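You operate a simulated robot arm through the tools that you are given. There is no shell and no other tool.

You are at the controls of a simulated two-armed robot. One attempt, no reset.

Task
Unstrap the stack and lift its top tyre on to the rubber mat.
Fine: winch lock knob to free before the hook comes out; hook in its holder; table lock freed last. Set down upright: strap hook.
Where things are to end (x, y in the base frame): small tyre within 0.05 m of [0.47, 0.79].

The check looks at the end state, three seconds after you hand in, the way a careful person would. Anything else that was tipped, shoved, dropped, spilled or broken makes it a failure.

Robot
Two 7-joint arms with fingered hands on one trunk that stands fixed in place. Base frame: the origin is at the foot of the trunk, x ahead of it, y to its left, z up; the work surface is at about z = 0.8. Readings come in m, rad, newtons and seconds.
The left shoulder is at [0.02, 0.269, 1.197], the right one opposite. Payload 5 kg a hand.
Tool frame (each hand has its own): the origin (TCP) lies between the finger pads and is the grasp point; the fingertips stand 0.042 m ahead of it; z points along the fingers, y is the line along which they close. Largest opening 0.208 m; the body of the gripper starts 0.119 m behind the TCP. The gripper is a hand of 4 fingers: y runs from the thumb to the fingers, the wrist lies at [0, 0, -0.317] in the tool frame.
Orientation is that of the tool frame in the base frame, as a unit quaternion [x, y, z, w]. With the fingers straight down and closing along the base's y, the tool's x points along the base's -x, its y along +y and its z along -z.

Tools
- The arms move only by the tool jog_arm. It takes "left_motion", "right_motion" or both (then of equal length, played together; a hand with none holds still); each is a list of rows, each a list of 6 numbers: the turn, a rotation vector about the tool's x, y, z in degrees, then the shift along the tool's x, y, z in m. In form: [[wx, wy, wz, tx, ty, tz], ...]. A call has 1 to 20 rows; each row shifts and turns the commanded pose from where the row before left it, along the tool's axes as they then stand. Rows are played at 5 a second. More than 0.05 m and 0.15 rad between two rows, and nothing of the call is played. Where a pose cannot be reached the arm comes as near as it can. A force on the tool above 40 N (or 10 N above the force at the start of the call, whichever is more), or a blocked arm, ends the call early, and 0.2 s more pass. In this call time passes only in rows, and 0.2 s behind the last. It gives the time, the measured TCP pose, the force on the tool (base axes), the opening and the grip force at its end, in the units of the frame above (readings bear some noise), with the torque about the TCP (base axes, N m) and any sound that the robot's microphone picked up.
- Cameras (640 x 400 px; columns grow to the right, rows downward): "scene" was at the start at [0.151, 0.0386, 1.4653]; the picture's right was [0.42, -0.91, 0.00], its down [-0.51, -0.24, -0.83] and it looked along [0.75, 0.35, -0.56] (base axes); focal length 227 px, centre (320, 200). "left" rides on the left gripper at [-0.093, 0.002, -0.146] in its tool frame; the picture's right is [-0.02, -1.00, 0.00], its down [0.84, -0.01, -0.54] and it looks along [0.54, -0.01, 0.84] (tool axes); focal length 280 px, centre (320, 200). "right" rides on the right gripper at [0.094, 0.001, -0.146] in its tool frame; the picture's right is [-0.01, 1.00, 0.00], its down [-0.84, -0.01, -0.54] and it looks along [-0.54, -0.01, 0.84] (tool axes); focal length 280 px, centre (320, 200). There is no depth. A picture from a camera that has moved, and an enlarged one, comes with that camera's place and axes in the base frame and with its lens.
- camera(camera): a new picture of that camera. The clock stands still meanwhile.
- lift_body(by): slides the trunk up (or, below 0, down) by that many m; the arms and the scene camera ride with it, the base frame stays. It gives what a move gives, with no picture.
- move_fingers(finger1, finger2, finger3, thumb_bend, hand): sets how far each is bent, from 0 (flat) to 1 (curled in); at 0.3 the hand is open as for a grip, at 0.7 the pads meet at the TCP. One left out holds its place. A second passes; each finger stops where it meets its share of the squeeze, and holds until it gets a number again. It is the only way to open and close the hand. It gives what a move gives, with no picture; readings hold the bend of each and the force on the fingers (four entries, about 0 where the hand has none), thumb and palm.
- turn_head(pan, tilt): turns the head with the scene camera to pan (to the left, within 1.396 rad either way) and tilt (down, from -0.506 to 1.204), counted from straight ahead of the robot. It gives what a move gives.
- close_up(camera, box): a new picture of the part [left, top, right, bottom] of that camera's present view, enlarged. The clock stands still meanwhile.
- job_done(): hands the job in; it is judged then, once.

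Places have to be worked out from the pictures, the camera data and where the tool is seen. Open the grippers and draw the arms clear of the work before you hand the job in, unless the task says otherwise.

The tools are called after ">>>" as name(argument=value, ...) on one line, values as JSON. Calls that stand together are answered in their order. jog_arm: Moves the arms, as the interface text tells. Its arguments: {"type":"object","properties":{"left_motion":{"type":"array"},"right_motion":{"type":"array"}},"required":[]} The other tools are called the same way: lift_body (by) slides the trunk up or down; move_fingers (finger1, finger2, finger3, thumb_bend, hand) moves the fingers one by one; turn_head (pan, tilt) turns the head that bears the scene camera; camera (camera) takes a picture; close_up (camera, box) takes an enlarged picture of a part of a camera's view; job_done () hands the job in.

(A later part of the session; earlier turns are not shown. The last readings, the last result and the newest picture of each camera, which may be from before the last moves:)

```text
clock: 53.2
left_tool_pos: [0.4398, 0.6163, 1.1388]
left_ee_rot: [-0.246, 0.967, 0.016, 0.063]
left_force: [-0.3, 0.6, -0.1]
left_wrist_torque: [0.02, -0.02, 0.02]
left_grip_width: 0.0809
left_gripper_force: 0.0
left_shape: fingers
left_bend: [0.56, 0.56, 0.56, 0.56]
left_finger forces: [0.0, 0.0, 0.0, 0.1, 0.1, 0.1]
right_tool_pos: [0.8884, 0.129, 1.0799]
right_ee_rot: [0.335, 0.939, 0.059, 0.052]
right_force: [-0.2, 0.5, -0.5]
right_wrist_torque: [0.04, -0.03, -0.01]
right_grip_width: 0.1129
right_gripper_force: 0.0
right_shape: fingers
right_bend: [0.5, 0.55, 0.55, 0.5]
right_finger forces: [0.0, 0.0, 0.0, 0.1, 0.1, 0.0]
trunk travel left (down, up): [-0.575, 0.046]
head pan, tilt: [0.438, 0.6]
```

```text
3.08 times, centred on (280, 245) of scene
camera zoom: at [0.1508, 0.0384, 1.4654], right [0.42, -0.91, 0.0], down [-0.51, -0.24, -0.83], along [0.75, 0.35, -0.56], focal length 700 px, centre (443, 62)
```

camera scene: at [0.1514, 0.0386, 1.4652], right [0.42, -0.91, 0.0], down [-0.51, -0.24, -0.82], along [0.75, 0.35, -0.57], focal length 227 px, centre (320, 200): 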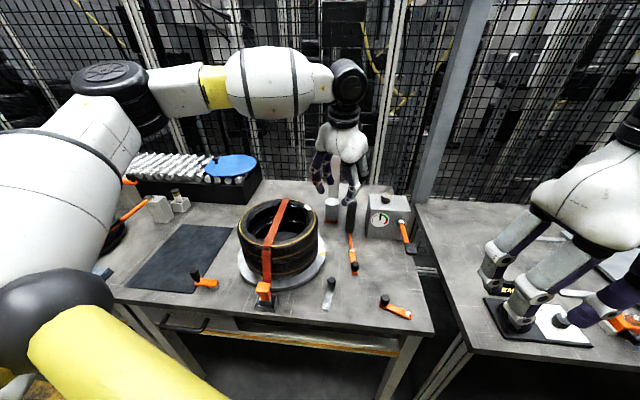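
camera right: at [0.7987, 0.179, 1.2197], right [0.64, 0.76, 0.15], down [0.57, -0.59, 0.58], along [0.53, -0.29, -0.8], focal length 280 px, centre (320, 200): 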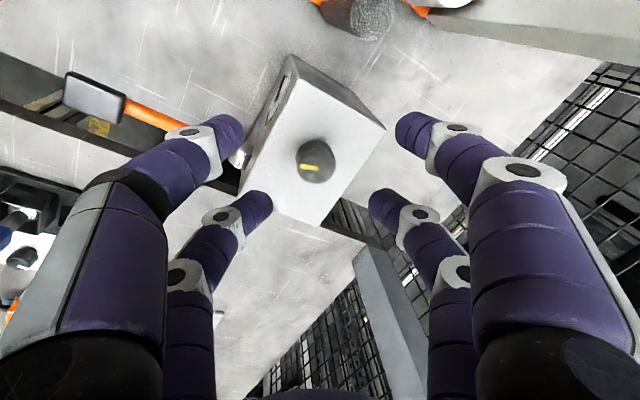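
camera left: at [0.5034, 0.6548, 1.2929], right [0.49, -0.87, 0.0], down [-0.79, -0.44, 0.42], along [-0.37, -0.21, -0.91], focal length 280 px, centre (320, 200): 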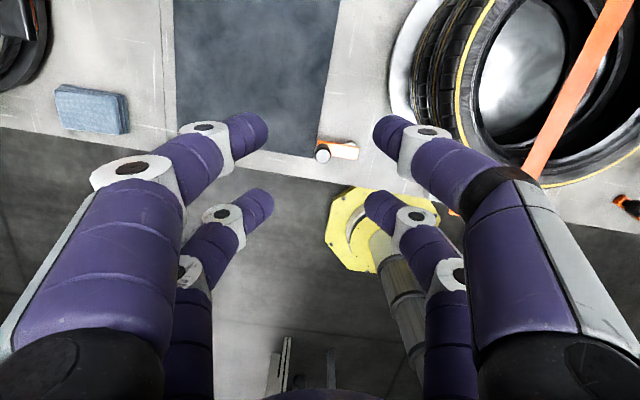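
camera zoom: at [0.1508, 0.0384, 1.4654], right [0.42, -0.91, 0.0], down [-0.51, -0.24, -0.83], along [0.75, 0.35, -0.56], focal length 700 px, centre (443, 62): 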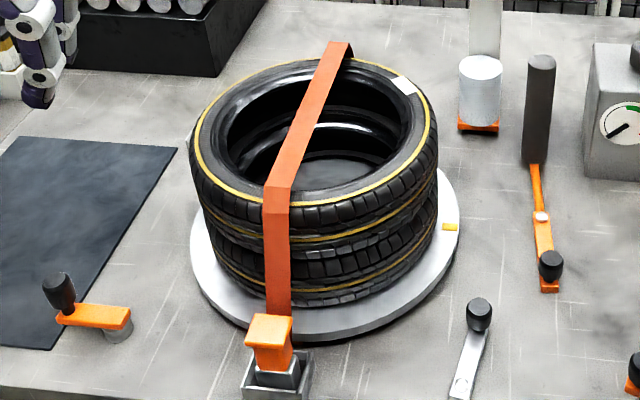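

The gauge reads zero and the strap hangs slack. To be sure the knob is at its end stop rather than just slipped, I'll re-grip once: rotate the hand back 48° above the knob first.

>>> jog_arm(right_motion=[[0, 0, -6, 0, -0.0031, 0], [0, 0, -6, 0, -0.0031, 0], [0, 0, -6, 0, -0.0031, 0], [0, 0, -6, 0, -0.0031, 0], [0, 0, -6, 0, -0.0031, 0], [0, 0, -6, 0, -0.0031, 0], [0, 0, -6, 0, -0.0031, 0], [0, 0, -6, 0, -0.0031, 0]])

>>> camera(camera="right")

>>> close_up(camera="right", box=[230, 80, 410, 240])

```text
clock: 55.0
left_tool_pos: [0.4393, 0.6163, 1.1381]
left_ee_rot: [-0.245, 0.967, 0.016, 0.064]
left_force: [-0.2, -0.7, 0.8]
left_wrist_torque: [0.0, 0.0, -0.01]
left_grip_width: 0.081
left_gripper_force: 0.1
left_shape: fingers
left_bend: [0.56, 0.56, 0.56, 0.56]
left_finger forces: [0.1, 0.0, 0.1, 0.0, 0.0, 0.0]
right_tool_pos: [0.8826, 0.1054, 1.0769]
right_ee_rot: [-0.076, 0.994, 0.033, 0.071]
right_force: [0.7, -0.1, -0.1]
right_wrist_torque: [-0.01, 0.02, 0.0]
right_grip_width: 0.1129
right_gripper_force: 0.1
right_shape: fingers
right_bend: [0.5, 0.55, 0.55, 0.5]
right_finger forces: [0.1, 0.0, 0.1, 0.0, 0.1, 0.0]
trunk travel left (down, up): [-0.575, 0.046]
head pan, tilt: [0.438, 0.6]
```

```text
taken
camera right: at [0.7721, 0.0837, 1.2081], right [-0.14, 0.99, 0.06], down [0.75, 0.07, 0.66], along [0.64, 0.13, -0.75], focal length 280 px, centre (320, 200)
```

right: 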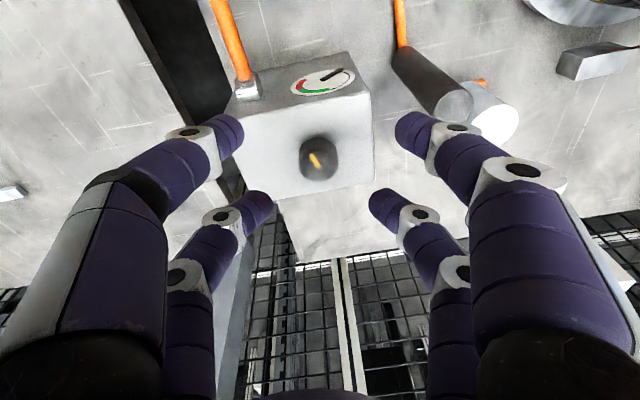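

```text
2.50 times, centred on (320, 160) of right
camera zoom: at [0.7721, 0.0837, 1.2081], right [-0.14, 0.99, 0.06], down [0.75, 0.07, 0.66], along [0.64, 0.13, -0.75], focal length 701 px, centre (320, 300)
```

zoom: 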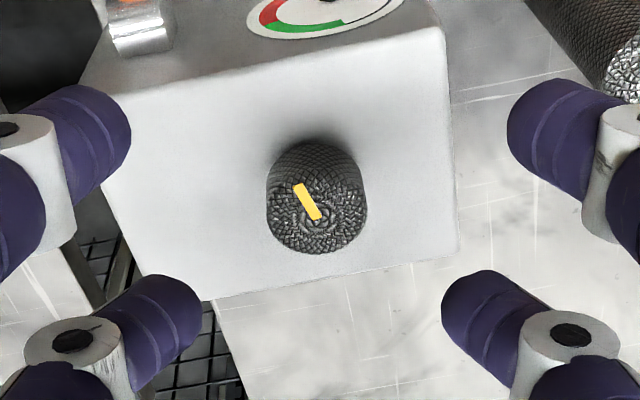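

The mark is about 77° from its starting direction, ~13° short of facing straight front. I lower again and re-pinch to see whether it turns any further.

>>> jog_arm(right_motion=[[0, 0, 0, 0.0008, 0, 0.0232], [0, 0, 0, 0.0008, 0, 0.0232], [0, 0, 0, 0.0008, 0, 0.0232]])

>>> move_fingers(hand="right", finger1=0.5, finger2=0.7, finger3=0.7, thumb_bend=0.5)

>>> jog_arm(right_motion=[[0, 0, 6, 0, 0.0031, 0], [0, 0, 6, 0, 0.0031, 0], [0, 0, 6, 0, 0.0031, 0], [0, 0, 6, 0, 0.0031, 0], [0, 0, 6, 0, 0.0031, 0]])

>>> close_up(camera="right", box=[230, 80, 410, 240])

```text
clock: 55.8
left_tool_pos: [0.4401, 0.617, 1.1377]
left_ee_rot: [-0.245, 0.967, 0.015, 0.064]
left_force: [1.3, 0.1, 0.1]
left_wrist_torque: [0.02, 0.09, -0.01]
left_grip_width: 0.081
left_gripper_force: 0.0
left_shape: fingers
left_bend: [0.56, 0.56, 0.56, 0.56]
left_finger forces: [0.0, 0.0, 0.0, 0.0, 0.0, 0.1]
right_tool_pos: [0.8903, 0.1125, 1.0065]
right_ee_rot: [-0.076, 0.994, 0.033, 0.072]
right_force: [0.5, -0.6, 0.7]
right_wrist_torque: [0.02, 0.09, -0.03]
right_grip_width: 0.1129
right_gripper_force: 0.0
right_shape: fingers
right_bend: [0.5, 0.55, 0.55, 0.5]
right_finger forces: [0.0, 0.0, 0.0, 0.0, 0.0, 0.1]
trunk travel left (down, up): [-0.575, 0.046]
head pan, tilt: [0.438, 0.6]
```

```text
clock: 56.8
left_tool_pos: [0.4386, 0.6161, 1.1376]
left_ee_rot: [-0.245, 0.967, 0.016, 0.064]
left_force: [0.1, -0.6, -0.5]
left_wrist_torque: [-0.02, -0.02, -0.04]
left_grip_width: 0.0808
left_gripper_force: 0.1
left_shape: fingers
left_bend: [0.56, 0.56, 0.56, 0.56]
left_finger forces: [0.1, 0.1, 0.1, 0.0, 0.0, 0.0]
right_tool_pos: [0.8892, 0.1118, 1.0087]
right_ee_rot: [-0.075, 0.994, 0.032, 0.073]
right_force: [-0.9, -0.8, 0.4]
right_wrist_torque: [-0.06, 0.01, -0.03]
right_grip_width: 0.1129
right_gripper_force: 8.4
right_shape: fingers
right_bend: [0.5, 0.64, 0.62, 0.5]
right_finger forces: [0.1, 7.9, 9.1, 0.0, 0.0, 0.1]
trunk travel left (down, up): [-0.575, 0.046]
head pan, tilt: [0.438, 0.6]
```

```text
clock: 58.0
left_tool_pos: [0.44, 0.6175, 1.1377]
left_ee_rot: [-0.245, 0.967, 0.016, 0.063]
left_force: [0.2, -1.0, 0.1]
left_wrist_torque: [-0.03, 0.0, 0.0]
left_grip_width: 0.0809
left_gripper_force: 0.1
left_shape: fingers
left_bend: [0.56, 0.56, 0.56, 0.56]
left_finger forces: [0.0, 0.0, 0.1, 0.0, 0.0, 0.0]
right_tool_pos: [0.8908, 0.1265, 1.01]
right_ee_rot: [0.185, 0.98, 0.049, 0.061]
right_force: [0.9, -0.5, -0.5]
right_wrist_torque: [-0.14, 0.0, 0.22]
right_grip_width: 0.1133
right_gripper_force: 7.9
right_shape: fingers
right_bend: [0.5, 0.64, 0.62, 0.5]
right_finger forces: [0.0, 7.7, 8.3, 0.1, 0.0, 0.0]
trunk travel left (down, up): [-0.575, 0.046]
head pan, tilt: [0.438, 0.6]
```

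```text
2.50 times, centred on (320, 160) of right
camera zoom: at [0.7856, 0.1526, 1.1447], right [0.37, 0.92, 0.12], down [0.7, -0.36, 0.62], along [0.61, -0.14, -0.78], focal length 701 px, centre (320, 300)
```

zoom: 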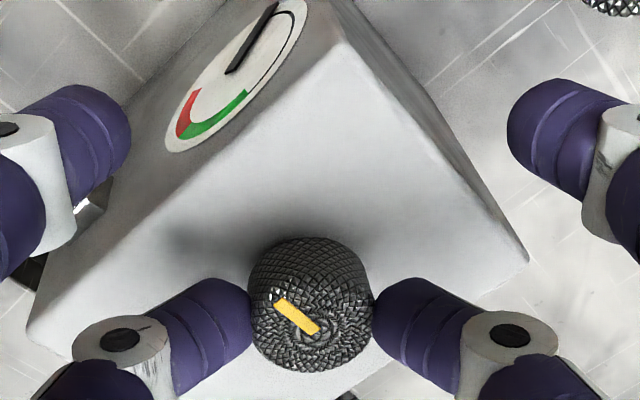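

The mark now faces straight front — a full quarter turn, and it resists further: the winch lock is at free. I release the knob, lift off and park the right hand away from the work.

>>> move_fingers(hand="right", finger1=0.5, finger2=0.55, finger3=0.55, thumb_bend=0.5)

>>> jog_arm(right_motion=[[0, 0, 0, 0, 0, -0.03], [0, 0, 0, 0, 0, -0.035], [0, 0, 0, 0, 0, -0.035], [0, 0, 0, 0.0208, -0.0365, -0.0148], [0, 0, 0, 0.0208, -0.0365, -0.0148], [0, 0, 0, 0.0208, -0.0365, -0.0148], [0, 0, 0, 0.0208, -0.0365, -0.0148], [0, 0, 0, 0.0208, -0.0365, -0.0148], [0, 0, 0, 0.0208, -0.0365, -0.0148], [0, 0, 0, 0.0208, -0.0365, -0.0148], [0, 0, 0, 0.0208, -0.0365, -0.0148], [0, 0, 0, 0.0208, -0.0365, -0.0148], [0, 0, 0, 0.0208, -0.0365, -0.0148], [0, 0, 0, 0.0208, -0.0365, -0.0148]])

>>> camera(camera="scene")

>>> close_up(camera="scene", box=[360, 180, 440, 250])

```text
clock: 59.0
left_tool_pos: [0.4404, 0.6169, 1.1367]
left_ee_rot: [-0.247, 0.967, 0.016, 0.063]
left_force: [-0.4, 0.2, 0.5]
left_wrist_torque: [-0.01, -0.02, 0.04]
left_grip_width: 0.0811
left_gripper_force: 0.0
left_shape: fingers
left_bend: [0.56, 0.56, 0.56, 0.56]
left_finger forces: [0.0, 0.0, 0.0, 0.1, 0.0, 0.1]
right_tool_pos: [0.8912, 0.1274, 1.0104]
right_ee_rot: [0.184, 0.98, 0.049, 0.061]
right_force: [0.1, 0.3, 0.2]
right_wrist_torque: [-0.01, 0.01, 0.0]
right_grip_width: 0.1128
right_gripper_force: 0.1
right_shape: fingers
right_bend: [0.5, 0.55, 0.55, 0.5]
right_finger forces: [0.0, 0.0, 0.0, 0.0, 0.1, 0.0]
trunk travel left (down, up): [-0.575, 0.046]
head pan, tilt: [0.438, 0.6]
```

```text
clock: 62.0
left_tool_pos: [0.4384, 0.6154, 1.1385]
left_ee_rot: [-0.246, 0.967, 0.017, 0.065]
left_force: [-0.5, 0.1, 1.1]
left_wrist_torque: [0.09, -0.14, 0.01]
left_grip_width: 0.0809
left_gripper_force: 0.0
left_shape: fingers
left_bend: [0.56, 0.56, 0.56, 0.56]
left_finger forces: [0.0, 0.0, 0.0, 0.1, 0.0, 0.0]
right_tool_pos: [0.4977, -0.1849, 1.1979]
right_ee_rot: [0.184, 0.98, 0.051, 0.061]
right_force: [-1.1, -0.5, 0.4]
right_wrist_torque: [0.12, -0.12, 0.0]
right_grip_width: 0.1129
right_gripper_force: 0.0
right_shape: fingers
right_bend: [0.5, 0.55, 0.55, 0.5]
right_finger forces: [0.1, 0.0, 0.0, 0.1, 0.1, 0.0]
trunk travel left (down, up): [-0.575, 0.046]
head pan, tilt: [0.438, 0.6]
```

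```text
taken
camera scene: at [0.1497, 0.0373, 1.4656], right [0.42, -0.91, 0.0], down [-0.51, -0.24, -0.83], along [0.75, 0.35, -0.56], focal length 227 px, centre (320, 200)
```

scene: 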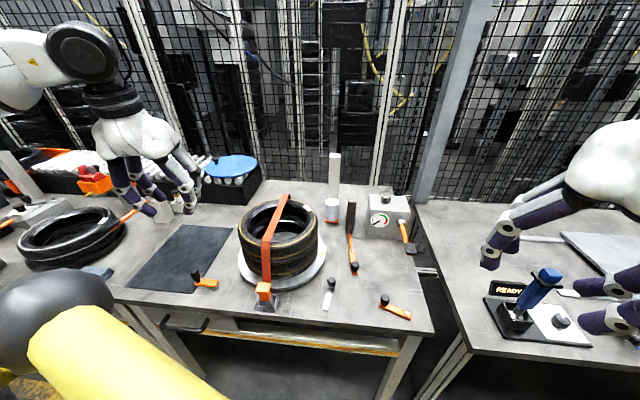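

```text
5.71 times, centred on (400, 215) of scene
camera zoom: at [0.1497, 0.0373, 1.4656], right [0.42, -0.91, 0.0], down [-0.51, -0.24, -0.83], along [0.75, 0.35, -0.56], focal length 1300 px, centre (-137, 114)
```

zoom: 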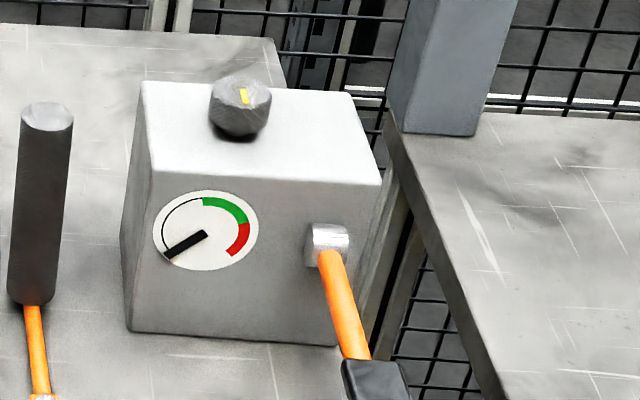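

The winch knob's mark faces front and the gauge reads zero. Next is the hook (cap top ≈ (0.443, 0.356, 0.885)). The left hand's camera would sit toward the stack in this yaw, so I straighten the tilt and try turning the left hand by 180° in place.

>>> jog_arm(left_motion=[[0, 7.3, 0, 0, 0, 0], [0, 0, -8, 0, 0, 0], [0, 0, -8, 0, 0, 0], [0, 0, -8, 0, 0, 0], [0, 0, -8, 0, 0, 0], [0, 0, -8, 0, 0, 0], [0, 0, -8, 0, 0, 0], [0, 0, -8, 0, 0, 0], [0, 0, -8, 0, 0, 0], [0, 0, -8, 0, 0, 0], [0, 0, -8, 0, 0, 0], [0, 0, -8, 0, 0, 0], [0, 0, -8, 0, 0, 0]])

>>> jog_arm(left_motion=[[0, 0, -8, 0, 0, 0], [0, 0, -8, 0, 0, 0], [0, 0, -8, 0, 0, 0], [0, 0, -8, 0, 0, 0], [0, 0, -8, 0, 0, 0], [0, 0, -8, 0, 0, 0], [0, 0, -8, 0, 0, 0], [0, 0, -8, 0, 0, 0], [0, 0, -8, 0, 0, 0], [0, 0, -8, 0, 0, 0], [0, 0, -8, 0, 0, 0]])

>>> camera(camera="left")

>>> camera(camera="scene")

```text
clock: 64.8
left_tool_pos: [0.4399, 0.6166, 1.1374]
left_ee_rot: [0.885, -0.465, 0.001, -0.002]
left_force: [-0.3, -0.7, 0.8]
left_wrist_torque: [0.04, -0.02, 0.02]
left_grip_width: 0.0809
left_gripper_force: 0.1
left_shape: fingers
left_bend: [0.56, 0.56, 0.56, 0.56]
left_finger forces: [0.1, 0.0, 0.1, 0.0, 0.0, 0.0]
right_tool_pos: [0.4969, -0.185, 1.1979]
right_ee_rot: [0.185, 0.98, 0.05, 0.06]
right_force: [-0.4, -0.2, -0.4]
right_wrist_torque: [0.02, -0.01, -0.01]
right_grip_width: 0.1128
right_gripper_force: 0.0
right_shape: fingers
right_bend: [0.5, 0.55, 0.55, 0.5]
right_finger forces: [0.0, 0.0, 0.1, 0.0, 0.1, 0.0]
trunk travel left (down, up): [-0.575, 0.046]
head pan, tilt: [0.438, 0.6]
```

```text
clock: 67.2
left_tool_pos: [0.4398, 0.6154, 1.1391]
left_ee_rot: [0.96, 0.28, 0.002, 0.0]
left_force: [0.1, -0.5, 0.2]
left_wrist_torque: [-0.02, 0.02, 0.0]
left_grip_width: 0.0811
left_gripper_force: 0.0
left_shape: fingers
left_bend: [0.56, 0.56, 0.56, 0.56]
left_finger forces: [0.0, 0.0, 0.0, 0.0, 0.0, 0.0]
right_tool_pos: [0.4992, -0.1843, 1.1987]
right_ee_rot: [0.185, 0.98, 0.05, 0.061]
right_force: [0.1, 0.7, 0.0]
right_wrist_torque: [0.03, -0.01, 0.01]
right_grip_width: 0.1128
right_gripper_force: 0.1
right_shape: fingers
right_bend: [0.5, 0.55, 0.55, 0.5]
right_finger forces: [0.0, 0.1, 0.0, 0.0, 0.1, 0.0]
trunk travel left (down, up): [-0.575, 0.046]
head pan, tilt: [0.438, 0.6]
```

```text
taken
camera left: at [0.3617, 0.5647, 1.2831], right [-0.55, 0.83, 0.0], down [0.7, 0.46, 0.54], along [0.45, 0.3, -0.84], focal length 280 px, centre (320, 200)
```

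left: 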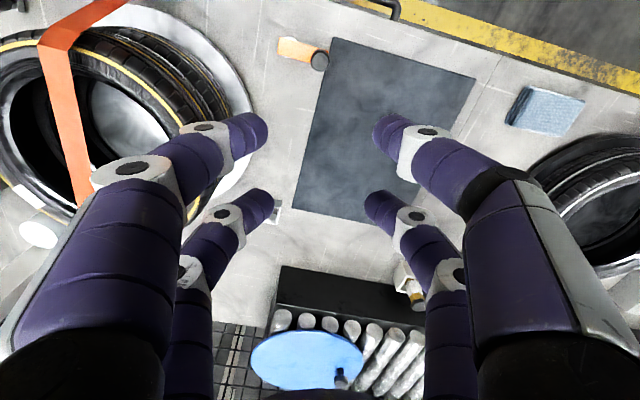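

```text
taken
camera scene: at [0.1511, 0.0385, 1.4653], right [0.42, -0.91, 0.0], down [-0.51, -0.24, -0.83], along [0.75, 0.35, -0.56], focal length 227 px, centre (320, 200)
```

scene: 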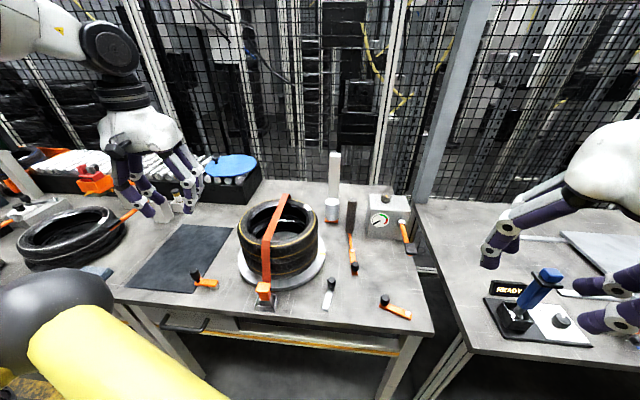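

The left hand now has its camera on the robot side, as wanted. I align its closing line with the hook's sides and move above the hook, staying high.

>>> jog_arm(left_motion=[[0, 0, 6.75, 0, 0, 0], [0, 0, 6.75, 0, 0, 0], [0, 0, 0, -0.0159, 0.0352, 0.014], [0, 0, 0, -0.0159, 0.0352, 0.014], [0, 0, 0, -0.0159, 0.0352, 0.014], [0, 0, 0, -0.0159, 0.0352, 0.014], [0, 0, 0, -0.0159, 0.0352, 0.014], [0, 0, 0, -0.0159, 0.0352, 0.014], [0, 0, 0, -0.0159, 0.0352, 0.014]])

>>> camera(camera="left")

>>> camera(camera="scene")

```text
clock: 69.2
left_tool_pos: [0.4148, 0.3464, 1.0384]
left_ee_rot: [0.986, 0.164, 0.001, 0.0]
left_force: [1.0, -1.0, -0.3]
left_wrist_torque: [0.11, 0.07, -0.02]
left_grip_width: 0.0811
left_gripper_force: 0.1
left_shape: fingers
left_bend: [0.56, 0.56, 0.56, 0.56]
left_finger forces: [0.1, 0.0, 0.0, 0.1, 0.0, 0.0]
right_tool_pos: [0.4988, -0.1846, 1.1981]
right_ee_rot: [0.184, 0.98, 0.051, 0.061]
right_force: [0.8, -0.9, -1.0]
right_wrist_torque: [0.1, 0.09, -0.04]
right_grip_width: 0.113
right_gripper_force: 0.0
right_shape: fingers
right_bend: [0.5, 0.55, 0.55, 0.5]
right_finger forces: [0.1, 0.0, 0.1, 0.0, 0.0, 0.0]
trunk travel left (down, up): [-0.575, 0.046]
head pan, tilt: [0.438, 0.6]
```

```text
taken
camera left: at [0.3276, 0.3147, 1.184], right [-0.34, 0.94, 0.0], down [0.79, 0.28, 0.54], along [0.51, 0.18, -0.84], focal length 280 px, centre (320, 200)
```

left: 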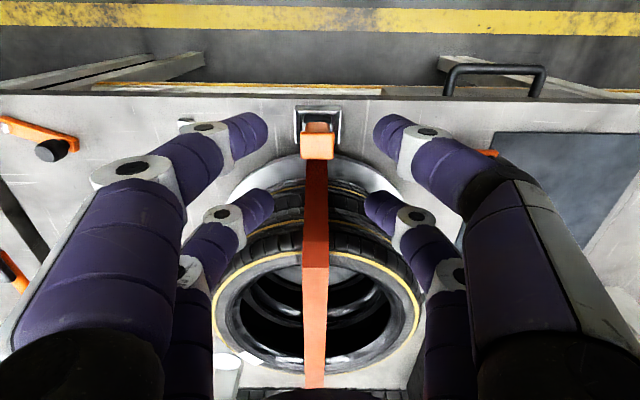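

```text
taken
camera scene: at [0.1519, 0.0376, 1.4652], right [0.42, -0.91, 0.0], down [-0.51, -0.24, -0.82], along [0.75, 0.35, -0.57], focal length 227 px, centre (320, 200)
```

scene: 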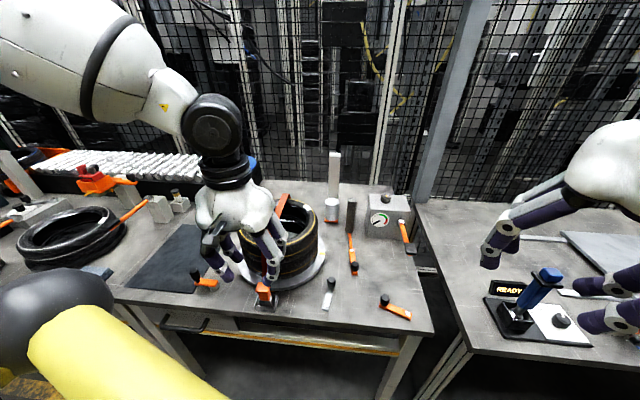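

I zoom in on the hook from here to check alignment.

>>> close_up(camera="left", box=[260, 80, 380, 200])

>>> close_up(camera="scene", box=[190, 180, 340, 320])

```text
3.33 times, centred on (320, 140) of left
camera zoom: at [0.3276, 0.3147, 1.184], right [-0.34, 0.94, 0.0], down [0.79, 0.28, 0.54], along [0.51, 0.18, -0.84], focal length 935 px, centre (320, 400)
```

zoom: 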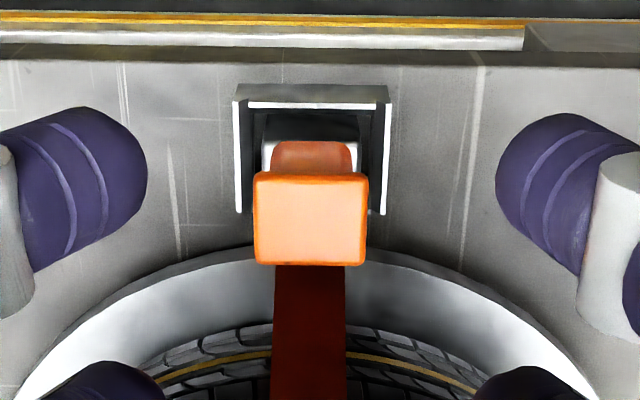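

```text
2.86 times, centred on (265, 250) of scene
camera zoom: at [0.1519, 0.0376, 1.4652], right [0.42, -0.91, 0.0], down [-0.51, -0.24, -0.82], along [0.75, 0.35, -0.57], focal length 650 px, centre (477, 57)
```

zoom: 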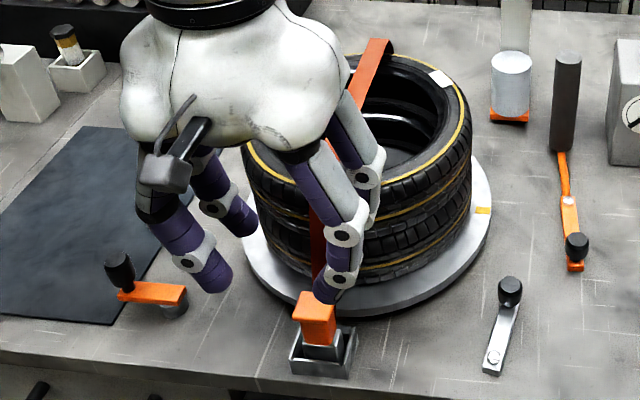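

The hook cap (3.7 cm square) is centred at (0.442, 0.352). I shift a few mm and descend, so that the far finger pair flanks the cap and stem.

>>> jog_arm(left_motion=[[0, 0, 0, -0.001, 0.002, 0.036], [0, 0, 0, -0.001, 0.002, 0.036], [0, 0, 0, 0, 0, 0.036], [0, 0, 0, 0, 0, 0.034]])

>>> camera(camera="left")

>>> close_up(camera="scene", box=[200, 220, 320, 320])

```text
clock: 70.2
left_tool_pos: [0.4179, 0.353, 0.9038]
left_ee_rot: [0.986, 0.164, -0.001, 0.002]
left_force: [0.3, 0.3, 0.5]
left_wrist_torque: [-0.03, -0.05, 0.01]
left_grip_width: 0.0811
left_gripper_force: 0.0
left_shape: fingers
left_bend: [0.56, 0.56, 0.56, 0.56]
left_finger forces: [0.0, 0.0, 0.0, 0.0, 0.1, 0.0]
left hand out of reach, approached as far as the arm can: row 4
right_tool_pos: [0.499, -0.1831, 1.1975]
right_ee_rot: [0.185, 0.98, 0.049, 0.062]
right_force: [-1.0, 0.7, 0.3]
right_wrist_torque: [-0.05, -0.05, -0.03]
right_grip_width: 0.113
right_gripper_force: 0.1
right_shape: fingers
right_bend: [0.5, 0.55, 0.55, 0.5]
right_finger forces: [0.1, 0.0, 0.1, 0.0, 0.0, 0.0]
trunk travel left (down, up): [-0.575, 0.046]
head pan, tilt: [0.438, 0.6]
```

```text
taken
camera left: at [0.3304, 0.3227, 1.0493], right [-0.34, 0.94, 0.0], down [0.79, 0.29, 0.54], along [0.51, 0.18, -0.84], focal length 280 px, centre (320, 200)
```

left: 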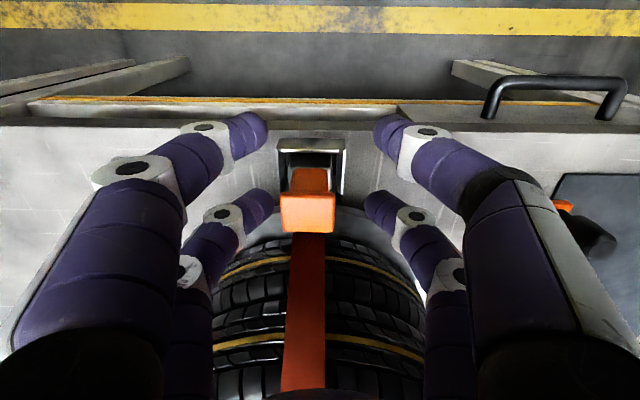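

```text
4.00 times, centred on (260, 270) of scene
camera zoom: at [0.1505, 0.0393, 1.4653], right [0.42, -0.91, 0.0], down [-0.51, -0.24, -0.83], along [0.75, 0.35, -0.56], focal length 910 px, centre (560, -80)
```

zoom: 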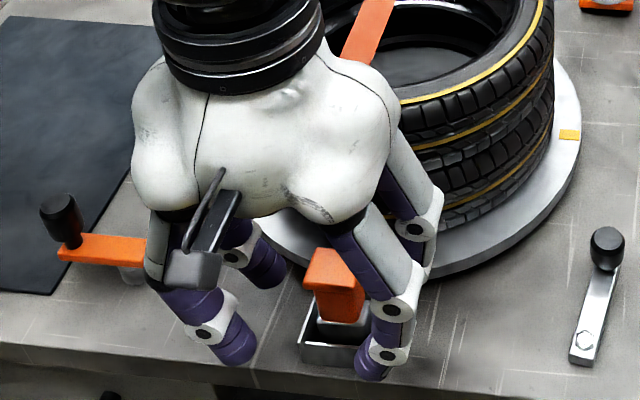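

The hand is at its near/low reach limit with the trunk this high. I raise both hands, then lower the trunk 8 cm, so the left hand ends up at the grip height with more room, shifting 9 mm sideways to centre on the hook.

>>> jog_arm(left_motion=[[0, 0, 0, 0, 0.0045, -0.03], [0, 0, 0, 0, 0.0045, -0.03]], right_motion=[[0, 0, 0, 0, 0, -0.04], [0, 0, 0, 0, 0, -0.04]])

>>> lift_body(by=-0.07)

>>> camera(camera="left")

```text
clock: 70.8
left_tool_pos: [0.422, 0.3436, 0.9654]
left_ee_rot: [0.986, 0.164, 0.002, -0.001]
left_force: [0.2, 0.0, 0.7]
left_wrist_torque: [0.02, 0.02, -0.01]
left_grip_width: 0.0812
left_gripper_force: 0.1
left_shape: fingers
left_bend: [0.56, 0.56, 0.56, 0.56]
left_finger forces: [0.0, 0.2, 0.0, 0.1, 0.0, 0.0]
right_tool_pos: [0.4864, -0.1892, 1.2772]
right_ee_rot: [0.184, 0.98, 0.05, 0.061]
right_force: [0.5, 0.5, -0.5]
right_wrist_torque: [0.01, 0.01, 0.02]
right_grip_width: 0.113
right_gripper_force: 0.0
right_shape: fingers
right_bend: [0.5, 0.55, 0.55, 0.5]
right_finger forces: [0.1, 0.0, 0.0, 0.0, 0.0, 0.0]
trunk travel left (down, up): [-0.575, 0.046]
head pan, tilt: [0.438, 0.6]
```

```text
clock: 71.9
left_tool_pos: [0.4225, 0.3433, 0.8946]
left_ee_rot: [0.986, 0.164, 0.003, 0.0]
left_force: [-0.7, 0.0, 0.5]
left_wrist_torque: [-0.01, -0.03, -0.03]
left_grip_width: 0.0809
left_gripper_force: 0.1
left_shape: fingers
left_bend: [0.56, 0.56, 0.56, 0.56]
left_finger forces: [0.0, 0.0, 0.1, 0.0, 0.0, 0.0]
right_tool_pos: [0.488, -0.1872, 1.2074]
right_ee_rot: [0.185, 0.98, 0.05, 0.062]
right_force: [0.4, 0.1, -0.2]
right_wrist_torque: [0.01, -0.06, -0.02]
right_grip_width: 0.113
right_gripper_force: 0.0
right_shape: fingers
right_bend: [0.5, 0.55, 0.55, 0.5]
right_finger forces: [0.0, 0.0, 0.0, 0.0, 0.1, 0.1]
trunk travel left (down, up): [-0.505, 0.116]
head pan, tilt: [0.438, 0.6]
```

```text
taken
camera left: at [0.3338, 0.3119, 1.0396], right [-0.34, 0.94, 0.0], down [0.79, 0.28, 0.54], along [0.51, 0.18, -0.84], focal length 280 px, centre (320, 200)
```

left: 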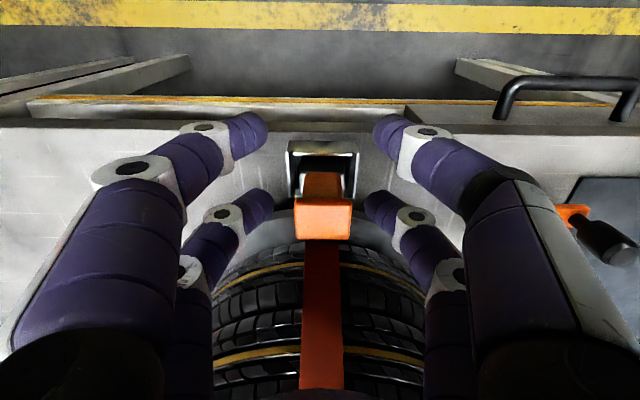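

The hook is now centred between the far fingers, about 8 mm toward the robot. I correct and lower 1 cm to grip height.

>>> jog_arm(left_motion=[[0, 0, 0, -0.008, 0, 0.006], [0, 0, 0, 0, 0, 0.006]])

>>> camera(camera="left")

>>> close_up(camera="scene", box=[200, 200, 320, 310])

```text
clock: 72.5
left_tool_pos: [0.4146, 0.3402, 0.8825]
left_ee_rot: [0.986, 0.164, 0.002, 0.001]
left_force: [-0.1, 0.5, -0.6]
left_wrist_torque: [0.0, 0.02, -0.03]
left_grip_width: 0.0812
left_gripper_force: 0.1
left_shape: fingers
left_bend: [0.56, 0.56, 0.56, 0.56]
left_finger forces: [0.0, 0.1, 0.1, 0.0, 0.0, 0.1]
right_tool_pos: [0.4899, -0.1872, 1.2063]
right_ee_rot: [0.185, 0.98, 0.049, 0.062]
right_force: [0.5, -0.5, 0.3]
right_wrist_torque: [0.01, 0.06, -0.03]
right_grip_width: 0.1129
right_gripper_force: 0.1
right_shape: fingers
right_bend: [0.5, 0.55, 0.55, 0.5]
right_finger forces: [0.0, 0.0, 0.0, 0.0, 0.0, 0.0]
trunk travel left (down, up): [-0.505, 0.116]
head pan, tilt: [0.438, 0.6]
```

```text
taken
camera left: at [0.3268, 0.3089, 1.0278], right [-0.34, 0.94, 0.0], down [0.79, 0.28, 0.54], along [0.51, 0.18, -0.84], focal length 280 px, centre (320, 200)
```

left: 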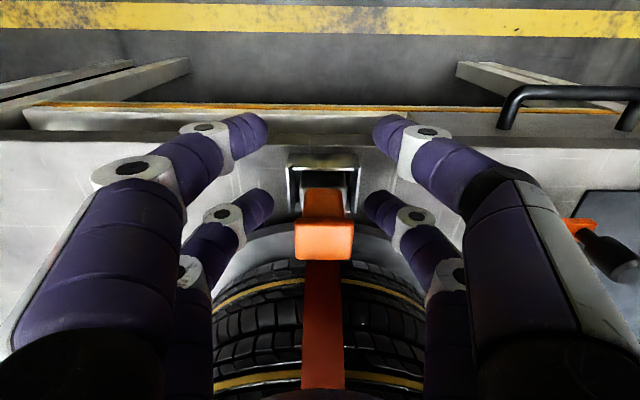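

```text
3.64 times, centred on (260, 255) of scene
camera zoom: at [0.153, 0.0387, 1.395], right [0.42, -0.91, 0.0], down [-0.51, -0.24, -0.82], along [0.75, 0.35, -0.57], focal length 827 px, centre (538, 0)
```

zoom: 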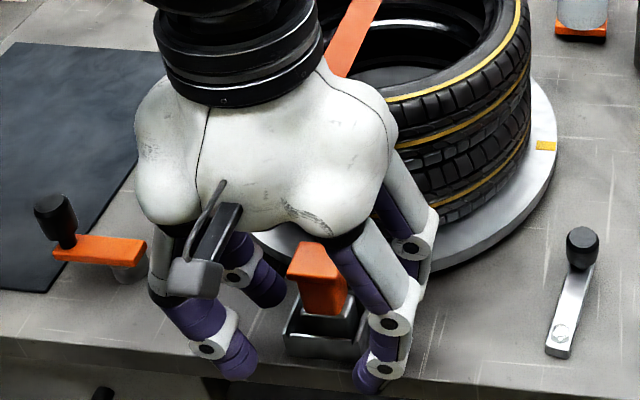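

Alignment is good: the cap is level with the grasp point of the far pair. I close fingers 2 and 3 on the hook, with the other two held a little open.

>>> move_fingers(hand="left", finger1=0.5, finger2=0.75, finger3=0.75, thumb_bend=0.5)

>>> camera(camera="left")

```text
clock: 73.5
left_tool_pos: [0.4148, 0.34, 0.8832]
left_ee_rot: [0.986, 0.165, 0.003, 0.0]
left_force: [0.2, -0.1, 0.3]
left_wrist_torque: [0.01, 0.04, -0.03]
left_grip_width: 0.112
left_gripper_force: 8.5
left_shape: fingers
left_bend: [0.5, 0.65, 0.65, 0.5]
left_finger forces: [0.1, 7.8, 8.0, 0.0, 0.1, 0.0]
right_tool_pos: [0.4878, -0.1869, 1.2065]
right_ee_rot: [0.185, 0.98, 0.05, 0.061]
right_force: [0.0, 0.1, -0.4]
right_wrist_torque: [-0.01, -0.01, 0.02]
right_grip_width: 0.1131
right_gripper_force: 0.1
right_shape: fingers
right_bend: [0.5, 0.55, 0.55, 0.5]
right_finger forces: [0.0, 0.0, 0.0, 0.0, 0.0, 0.0]
trunk travel left (down, up): [-0.505, 0.116]
head pan, tilt: [0.438, 0.6]
```

```text
taken
camera left: at [0.3266, 0.3089, 1.0278], right [-0.34, 0.94, 0.0], down [0.79, 0.28, 0.54], along [0.51, 0.18, -0.84], focal length 280 px, centre (320, 200)
```

left: 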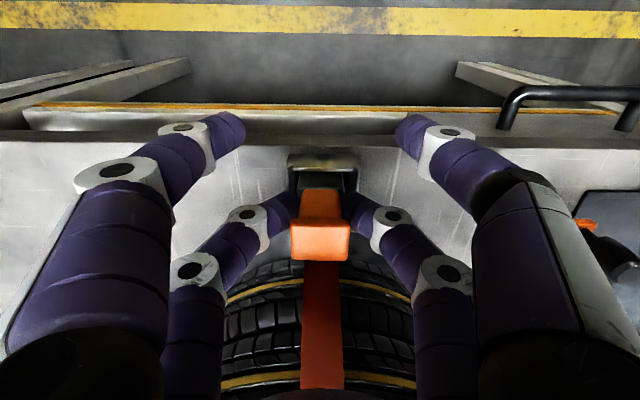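

Gripped with ~8 N per finger, on the stem just below the wider cap. I lift slowly 3 cm and check.

>>> jog_arm(left_motion=[[0, 0, 0, 0, 0, -0.01], [0, 0, 0, 0, 0, -0.01], [0, 0, 0, 0, 0, -0.01]])

>>> camera(camera="left")

>>> close_up(camera="scene", box=[200, 150, 340, 310])

```text
clock: 74.3
left_tool_pos: [0.4139, 0.3404, 0.9145]
left_ee_rot: [0.987, 0.164, 0.002, 0.0]
left_force: [-0.1, -0.5, -1.6]
left_wrist_torque: [-0.04, 0.0, 0.01]
left_grip_width: 0.1124
left_gripper_force: 7.9
left_shape: fingers
left_bend: [0.5, 0.65, 0.65, 0.5]
left_finger forces: [0.0, 7.8, 7.9, 0.1, 0.0, 0.0]
right_tool_pos: [0.4895, -0.1878, 1.2065]
right_ee_rot: [0.185, 0.98, 0.048, 0.062]
right_force: [-0.1, 0.5, 0.4]
right_wrist_torque: [-0.02, -0.04, -0.01]
right_grip_width: 0.1127
right_gripper_force: 0.0
right_shape: fingers
right_bend: [0.5, 0.55, 0.55, 0.5]
right_finger forces: [0.0, 0.0, 0.0, 0.0, 0.1, 0.0]
trunk travel left (down, up): [-0.505, 0.116]
head pan, tilt: [0.438, 0.6]
```

```text
taken
camera left: at [0.3267, 0.3096, 1.058], right [-0.34, 0.94, 0.0], down [0.79, 0.28, 0.54], along [0.51, 0.18, -0.84], focal length 280 px, centre (320, 200)
```

left: 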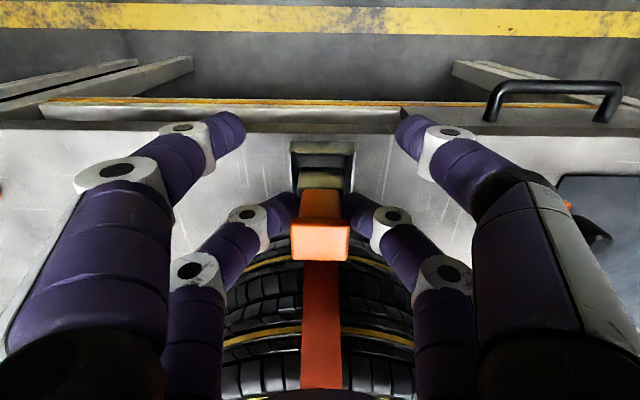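

```text
2.50 times, centred on (270, 230) of scene
camera zoom: at [0.1525, 0.0385, 1.3951], right [0.42, -0.91, 0.0], down [-0.51, -0.24, -0.83], along [0.75, 0.35, -0.56], focal length 568 px, centre (445, 125)
```

zoom: 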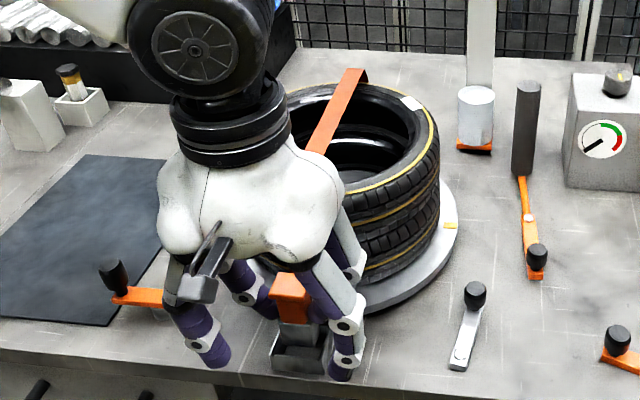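

The hook came free with the hand, weighing little. I raise it to z ≈ 1.15 to clear the stack, then carry it over to above the holder tray at about (0.697, 0.653).

>>> jog_arm(left_motion=[[0, 0, 0, 0, 0, -0.03], [0, 0, 0, 0, 0, -0.03], [0, 0, 0, 0, 0, -0.03], [0, 0, 0, 0, 0, -0.03], [0, 0, 0, 0, 0, -0.03], [0, 0, 0, 0, 0, -0.03], [0, 0, 0, 0, 0, -0.03], [0, 0, 0, 0, 0, -0.03]])

>>> camera(camera="scene")

>>> camera(camera="left")

```text
clock: 76.1
left_tool_pos: [0.4143, 0.3422, 1.1524]
left_ee_rot: [0.986, 0.165, 0.002, -0.001]
left_force: [-0.9, -0.5, -1.6]
left_wrist_torque: [0.02, 0.07, 0.0]
left_grip_width: 0.1127
left_gripper_force: 7.3
left_shape: fingers
left_bend: [0.5, 0.65, 0.65, 0.5]
left_finger forces: [0.0, 7.9, 7.8, 0.0, 0.1, 0.1]
right_tool_pos: [0.4883, -0.1864, 1.2071]
right_ee_rot: [0.185, 0.98, 0.048, 0.062]
right_force: [-0.3, 0.5, -0.8]
right_wrist_torque: [0.03, 0.02, -0.01]
right_grip_width: 0.1124
right_gripper_force: 0.1
right_shape: fingers
right_bend: [0.5, 0.55, 0.55, 0.5]
right_finger forces: [0.0, 0.0, 0.0, 0.1, 0.1, 0.0]
trunk travel left (down, up): [-0.505, 0.116]
head pan, tilt: [0.438, 0.6]
```

```text
taken
camera scene: at [0.1526, 0.0385, 1.3951], right [0.42, -0.91, 0.0], down [-0.51, -0.24, -0.83], along [0.75, 0.35, -0.56], focal length 227 px, centre (320, 200)
```

scene: 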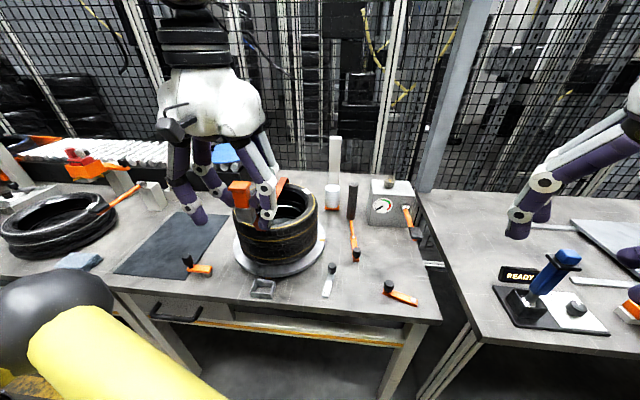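

```text
taken
camera left: at [0.326, 0.3097, 1.2964], right [-0.34, 0.94, 0.0], down [0.79, 0.28, 0.54], along [0.51, 0.18, -0.84], focal length 280 px, centre (320, 200)
```

left: 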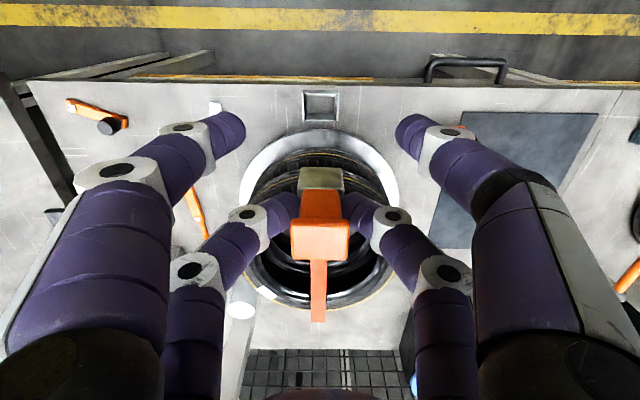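

The hook hangs upright in the grip and the strap follows. I carry it across to above the holder.

>>> jog_arm(left_motion=[[0, 0, 0, 0.0242, -0.0144, 0], [0, 0, 0, 0.0242, -0.0144, 0], [0, 0, 0, 0.0242, -0.0144, 0], [0, 0, 0, 0.0242, -0.0144, 0], [0, 0, 0, 0.0242, -0.0144, 0], [0, 0, 0, 0.0242, -0.0144, 0], [0, 0, 0, 0.0242, -0.0144, 0], [0, 0, 0, 0.0242, -0.0144, 0], [0, 0, 0, 0.0242, -0.0144, 0], [0, 0, 0, 0.0242, -0.0144, 0], [0, 0, 0, 0.0242, -0.0144, 0], [0, 0, 0, 0.0242, -0.0144, 0], [0, 0, 0, 0.0242, -0.0144, 0], [0, 0, 0, 0.0242, -0.0144, 0]])

>>> camera(camera="left")

>>> camera(camera="scene")

```text
clock: 79.1
left_tool_pos: [0.668, 0.6421, 1.1523]
left_ee_rot: [0.986, 0.165, 0.001, 0.0]
left_force: [1.1, 0.4, -3.0]
left_wrist_torque: [-0.05, 0.09, 0.04]
left_grip_width: 0.1126
left_gripper_force: 8.2
left_shape: fingers
left_bend: [0.5, 0.65, 0.65, 0.5]
left_finger forces: [0.0, 7.6, 7.7, 0.0, 0.1, 0.1]
right_tool_pos: [0.4905, -0.1865, 1.2062]
right_ee_rot: [0.185, 0.98, 0.05, 0.061]
right_force: [0.3, 0.1, 0.6]
right_wrist_torque: [-0.02, 0.06, 0.0]
right_grip_width: 0.1129
right_gripper_force: 0.1
right_shape: fingers
right_bend: [0.5, 0.55, 0.55, 0.5]
right_finger forces: [0.0, 0.0, 0.0, 0.0, 0.0, 0.0]
trunk travel left (down, up): [-0.505, 0.116]
head pan, tilt: [0.438, 0.6]
```

```text
taken
camera left: at [0.5804, 0.6112, 1.2969], right [-0.34, 0.94, 0.0], down [0.79, 0.28, 0.54], along [0.51, 0.18, -0.84], focal length 280 px, centre (320, 200)
```

left: 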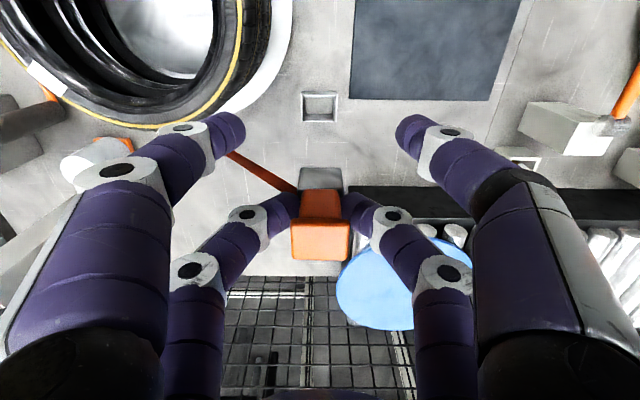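

```text
taken
camera scene: at [0.1533, 0.0391, 1.3949], right [0.42, -0.91, 0.0], down [-0.51, -0.24, -0.82], along [0.75, 0.35, -0.57], focal length 227 px, centre (320, 200)
```

scene: 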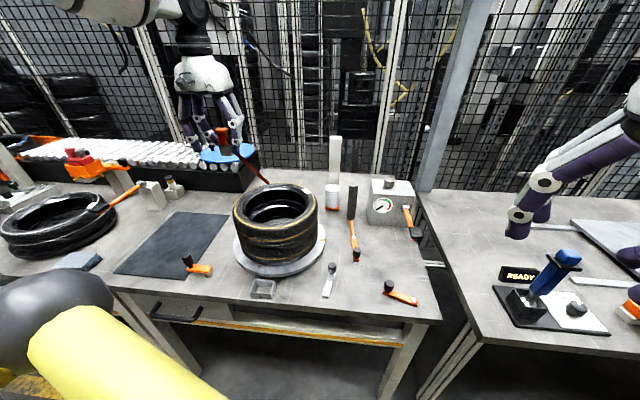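

The holder tray is visible straight below. I zoom in to fix its centre and orientation before lowering.

>>> close_up(camera="left", box=[270, 70, 370, 270])

>>> close_up(camera="left", box=[290, 80, 350, 135])

```text
2.00 times, centred on (320, 170) of left
camera zoom: at [0.5804, 0.6112, 1.2969], right [-0.34, 0.94, 0.0], down [0.79, 0.28, 0.54], along [0.51, 0.18, -0.84], focal length 561 px, centre (320, 260)
```

zoom: 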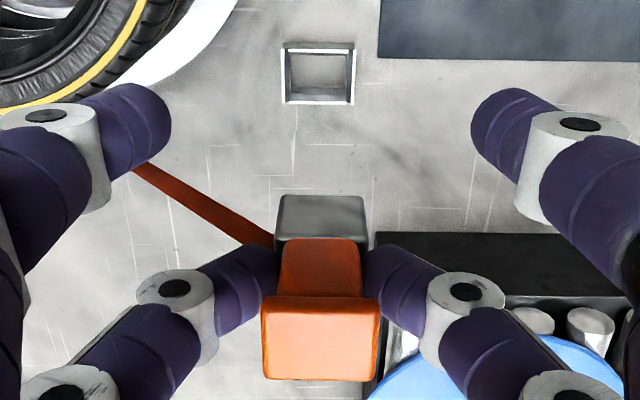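

```text
7.27 times, centred on (320, 108) of left
camera zoom: at [0.5804, 0.6112, 1.2969], right [-0.34, 0.94, 0.0], down [0.79, 0.28, 0.54], along [0.51, 0.18, -0.84], focal length 2039 px, centre (320, 873)
```

zoom: 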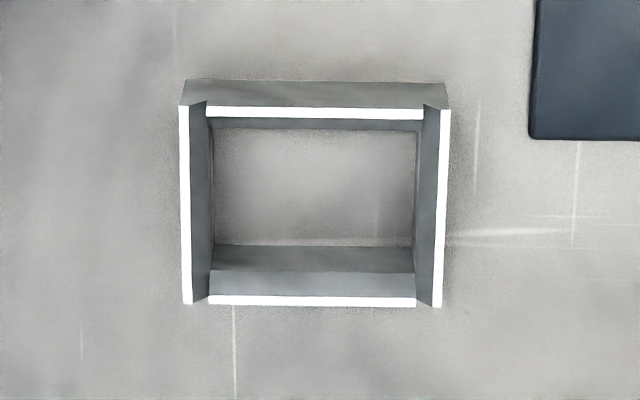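

The tray is aligned with the hand; its centre is (0.696, 0.650), inner opening about 5.5 × 4.7 cm, and the hook's block about 3.5 cm. I shift 3 mm and lower to ~2 cm above the rim, then check again.

>>> jog_arm(left_motion=[[0, 0, 0, -0.0012, 0.0015, 0.03], [0, 0, 0, -0.0013, 0.0015, 0.03], [0, 0, 0, 0, 0, 0.03], [0, 0, 0, 0, 0, 0.03], [0, 0, 0, 0, 0, 0.03], [0, 0, 0, 0, 0, 0.03], [0, 0, 0, 0, 0, 0.035]])

>>> camera(camera="left")

>>> close_up(camera="left", box=[260, 90, 380, 270])

>>> close_up(camera="scene", box=[180, 130, 300, 230])

```text
clock: 80.7
left_tool_pos: [0.6671, 0.6403, 0.937]
left_ee_rot: [0.986, 0.165, 0.002, -0.001]
left_force: [2.0, 6.8, -3.8]
left_wrist_torque: [-0.11, 0.18, 0.05]
left_grip_width: 0.1062
left_gripper_force: 10.4
left_shape: fingers
left_bend: [0.53, 0.65, 0.65, 0.5]
left_finger forces: [5.2, 7.6, 7.7, 0.1, 0.1, 0.0]
right_tool_pos: [0.4896, -0.1849, 1.2069]
right_ee_rot: [0.184, 0.98, 0.049, 0.06]
right_force: [1.1, 0.3, 0.0]
right_wrist_torque: [-0.07, 0.02, -0.02]
right_grip_width: 0.1128
right_gripper_force: 0.2
right_shape: fingers
right_bend: [0.5, 0.55, 0.55, 0.5]
right_finger forces: [0.0, 0.0, 0.1, 0.1, 0.1, 0.1]
trunk travel left (down, up): [-0.505, 0.116]
head pan, tilt: [0.438, 0.6]
```

```text
taken
camera left: at [0.5799, 0.6092, 1.0813], right [-0.34, 0.94, 0.0], down [0.79, 0.29, 0.54], along [0.51, 0.18, -0.84], focal length 280 px, centre (320, 200)
```

left: 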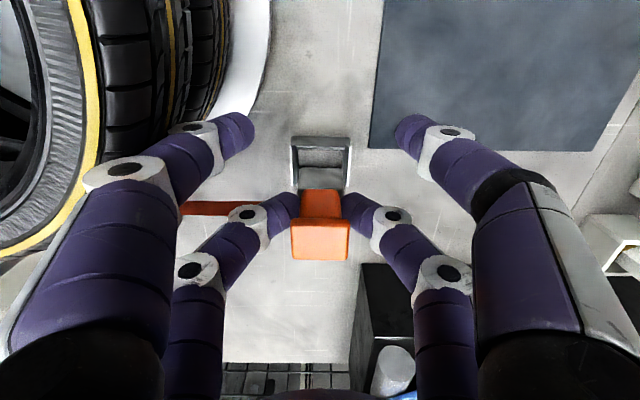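

```text
2.22 times, centred on (320, 180) of left
camera zoom: at [0.5799, 0.6092, 1.0813], right [-0.34, 0.94, 0.0], down [0.79, 0.29, 0.54], along [0.51, 0.18, -0.84], focal length 623 px, centre (320, 244)
```

zoom: 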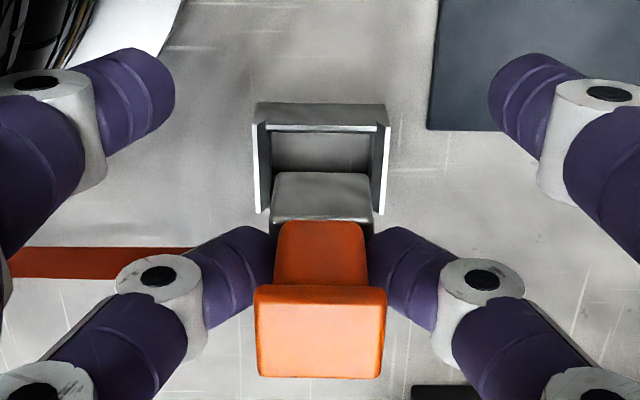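

```text
4.00 times, centred on (240, 180) of scene
camera zoom: at [0.1535, 0.0401, 1.3948], right [0.43, -0.91, 0.0], down [-0.51, -0.24, -0.82], along [0.75, 0.35, -0.57], focal length 910 px, centre (640, 280)
```

zoom: 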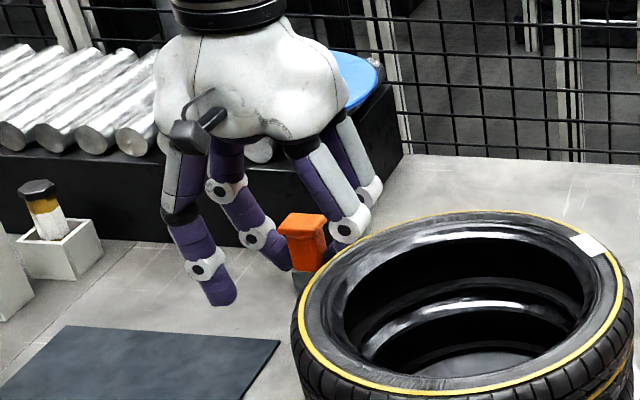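

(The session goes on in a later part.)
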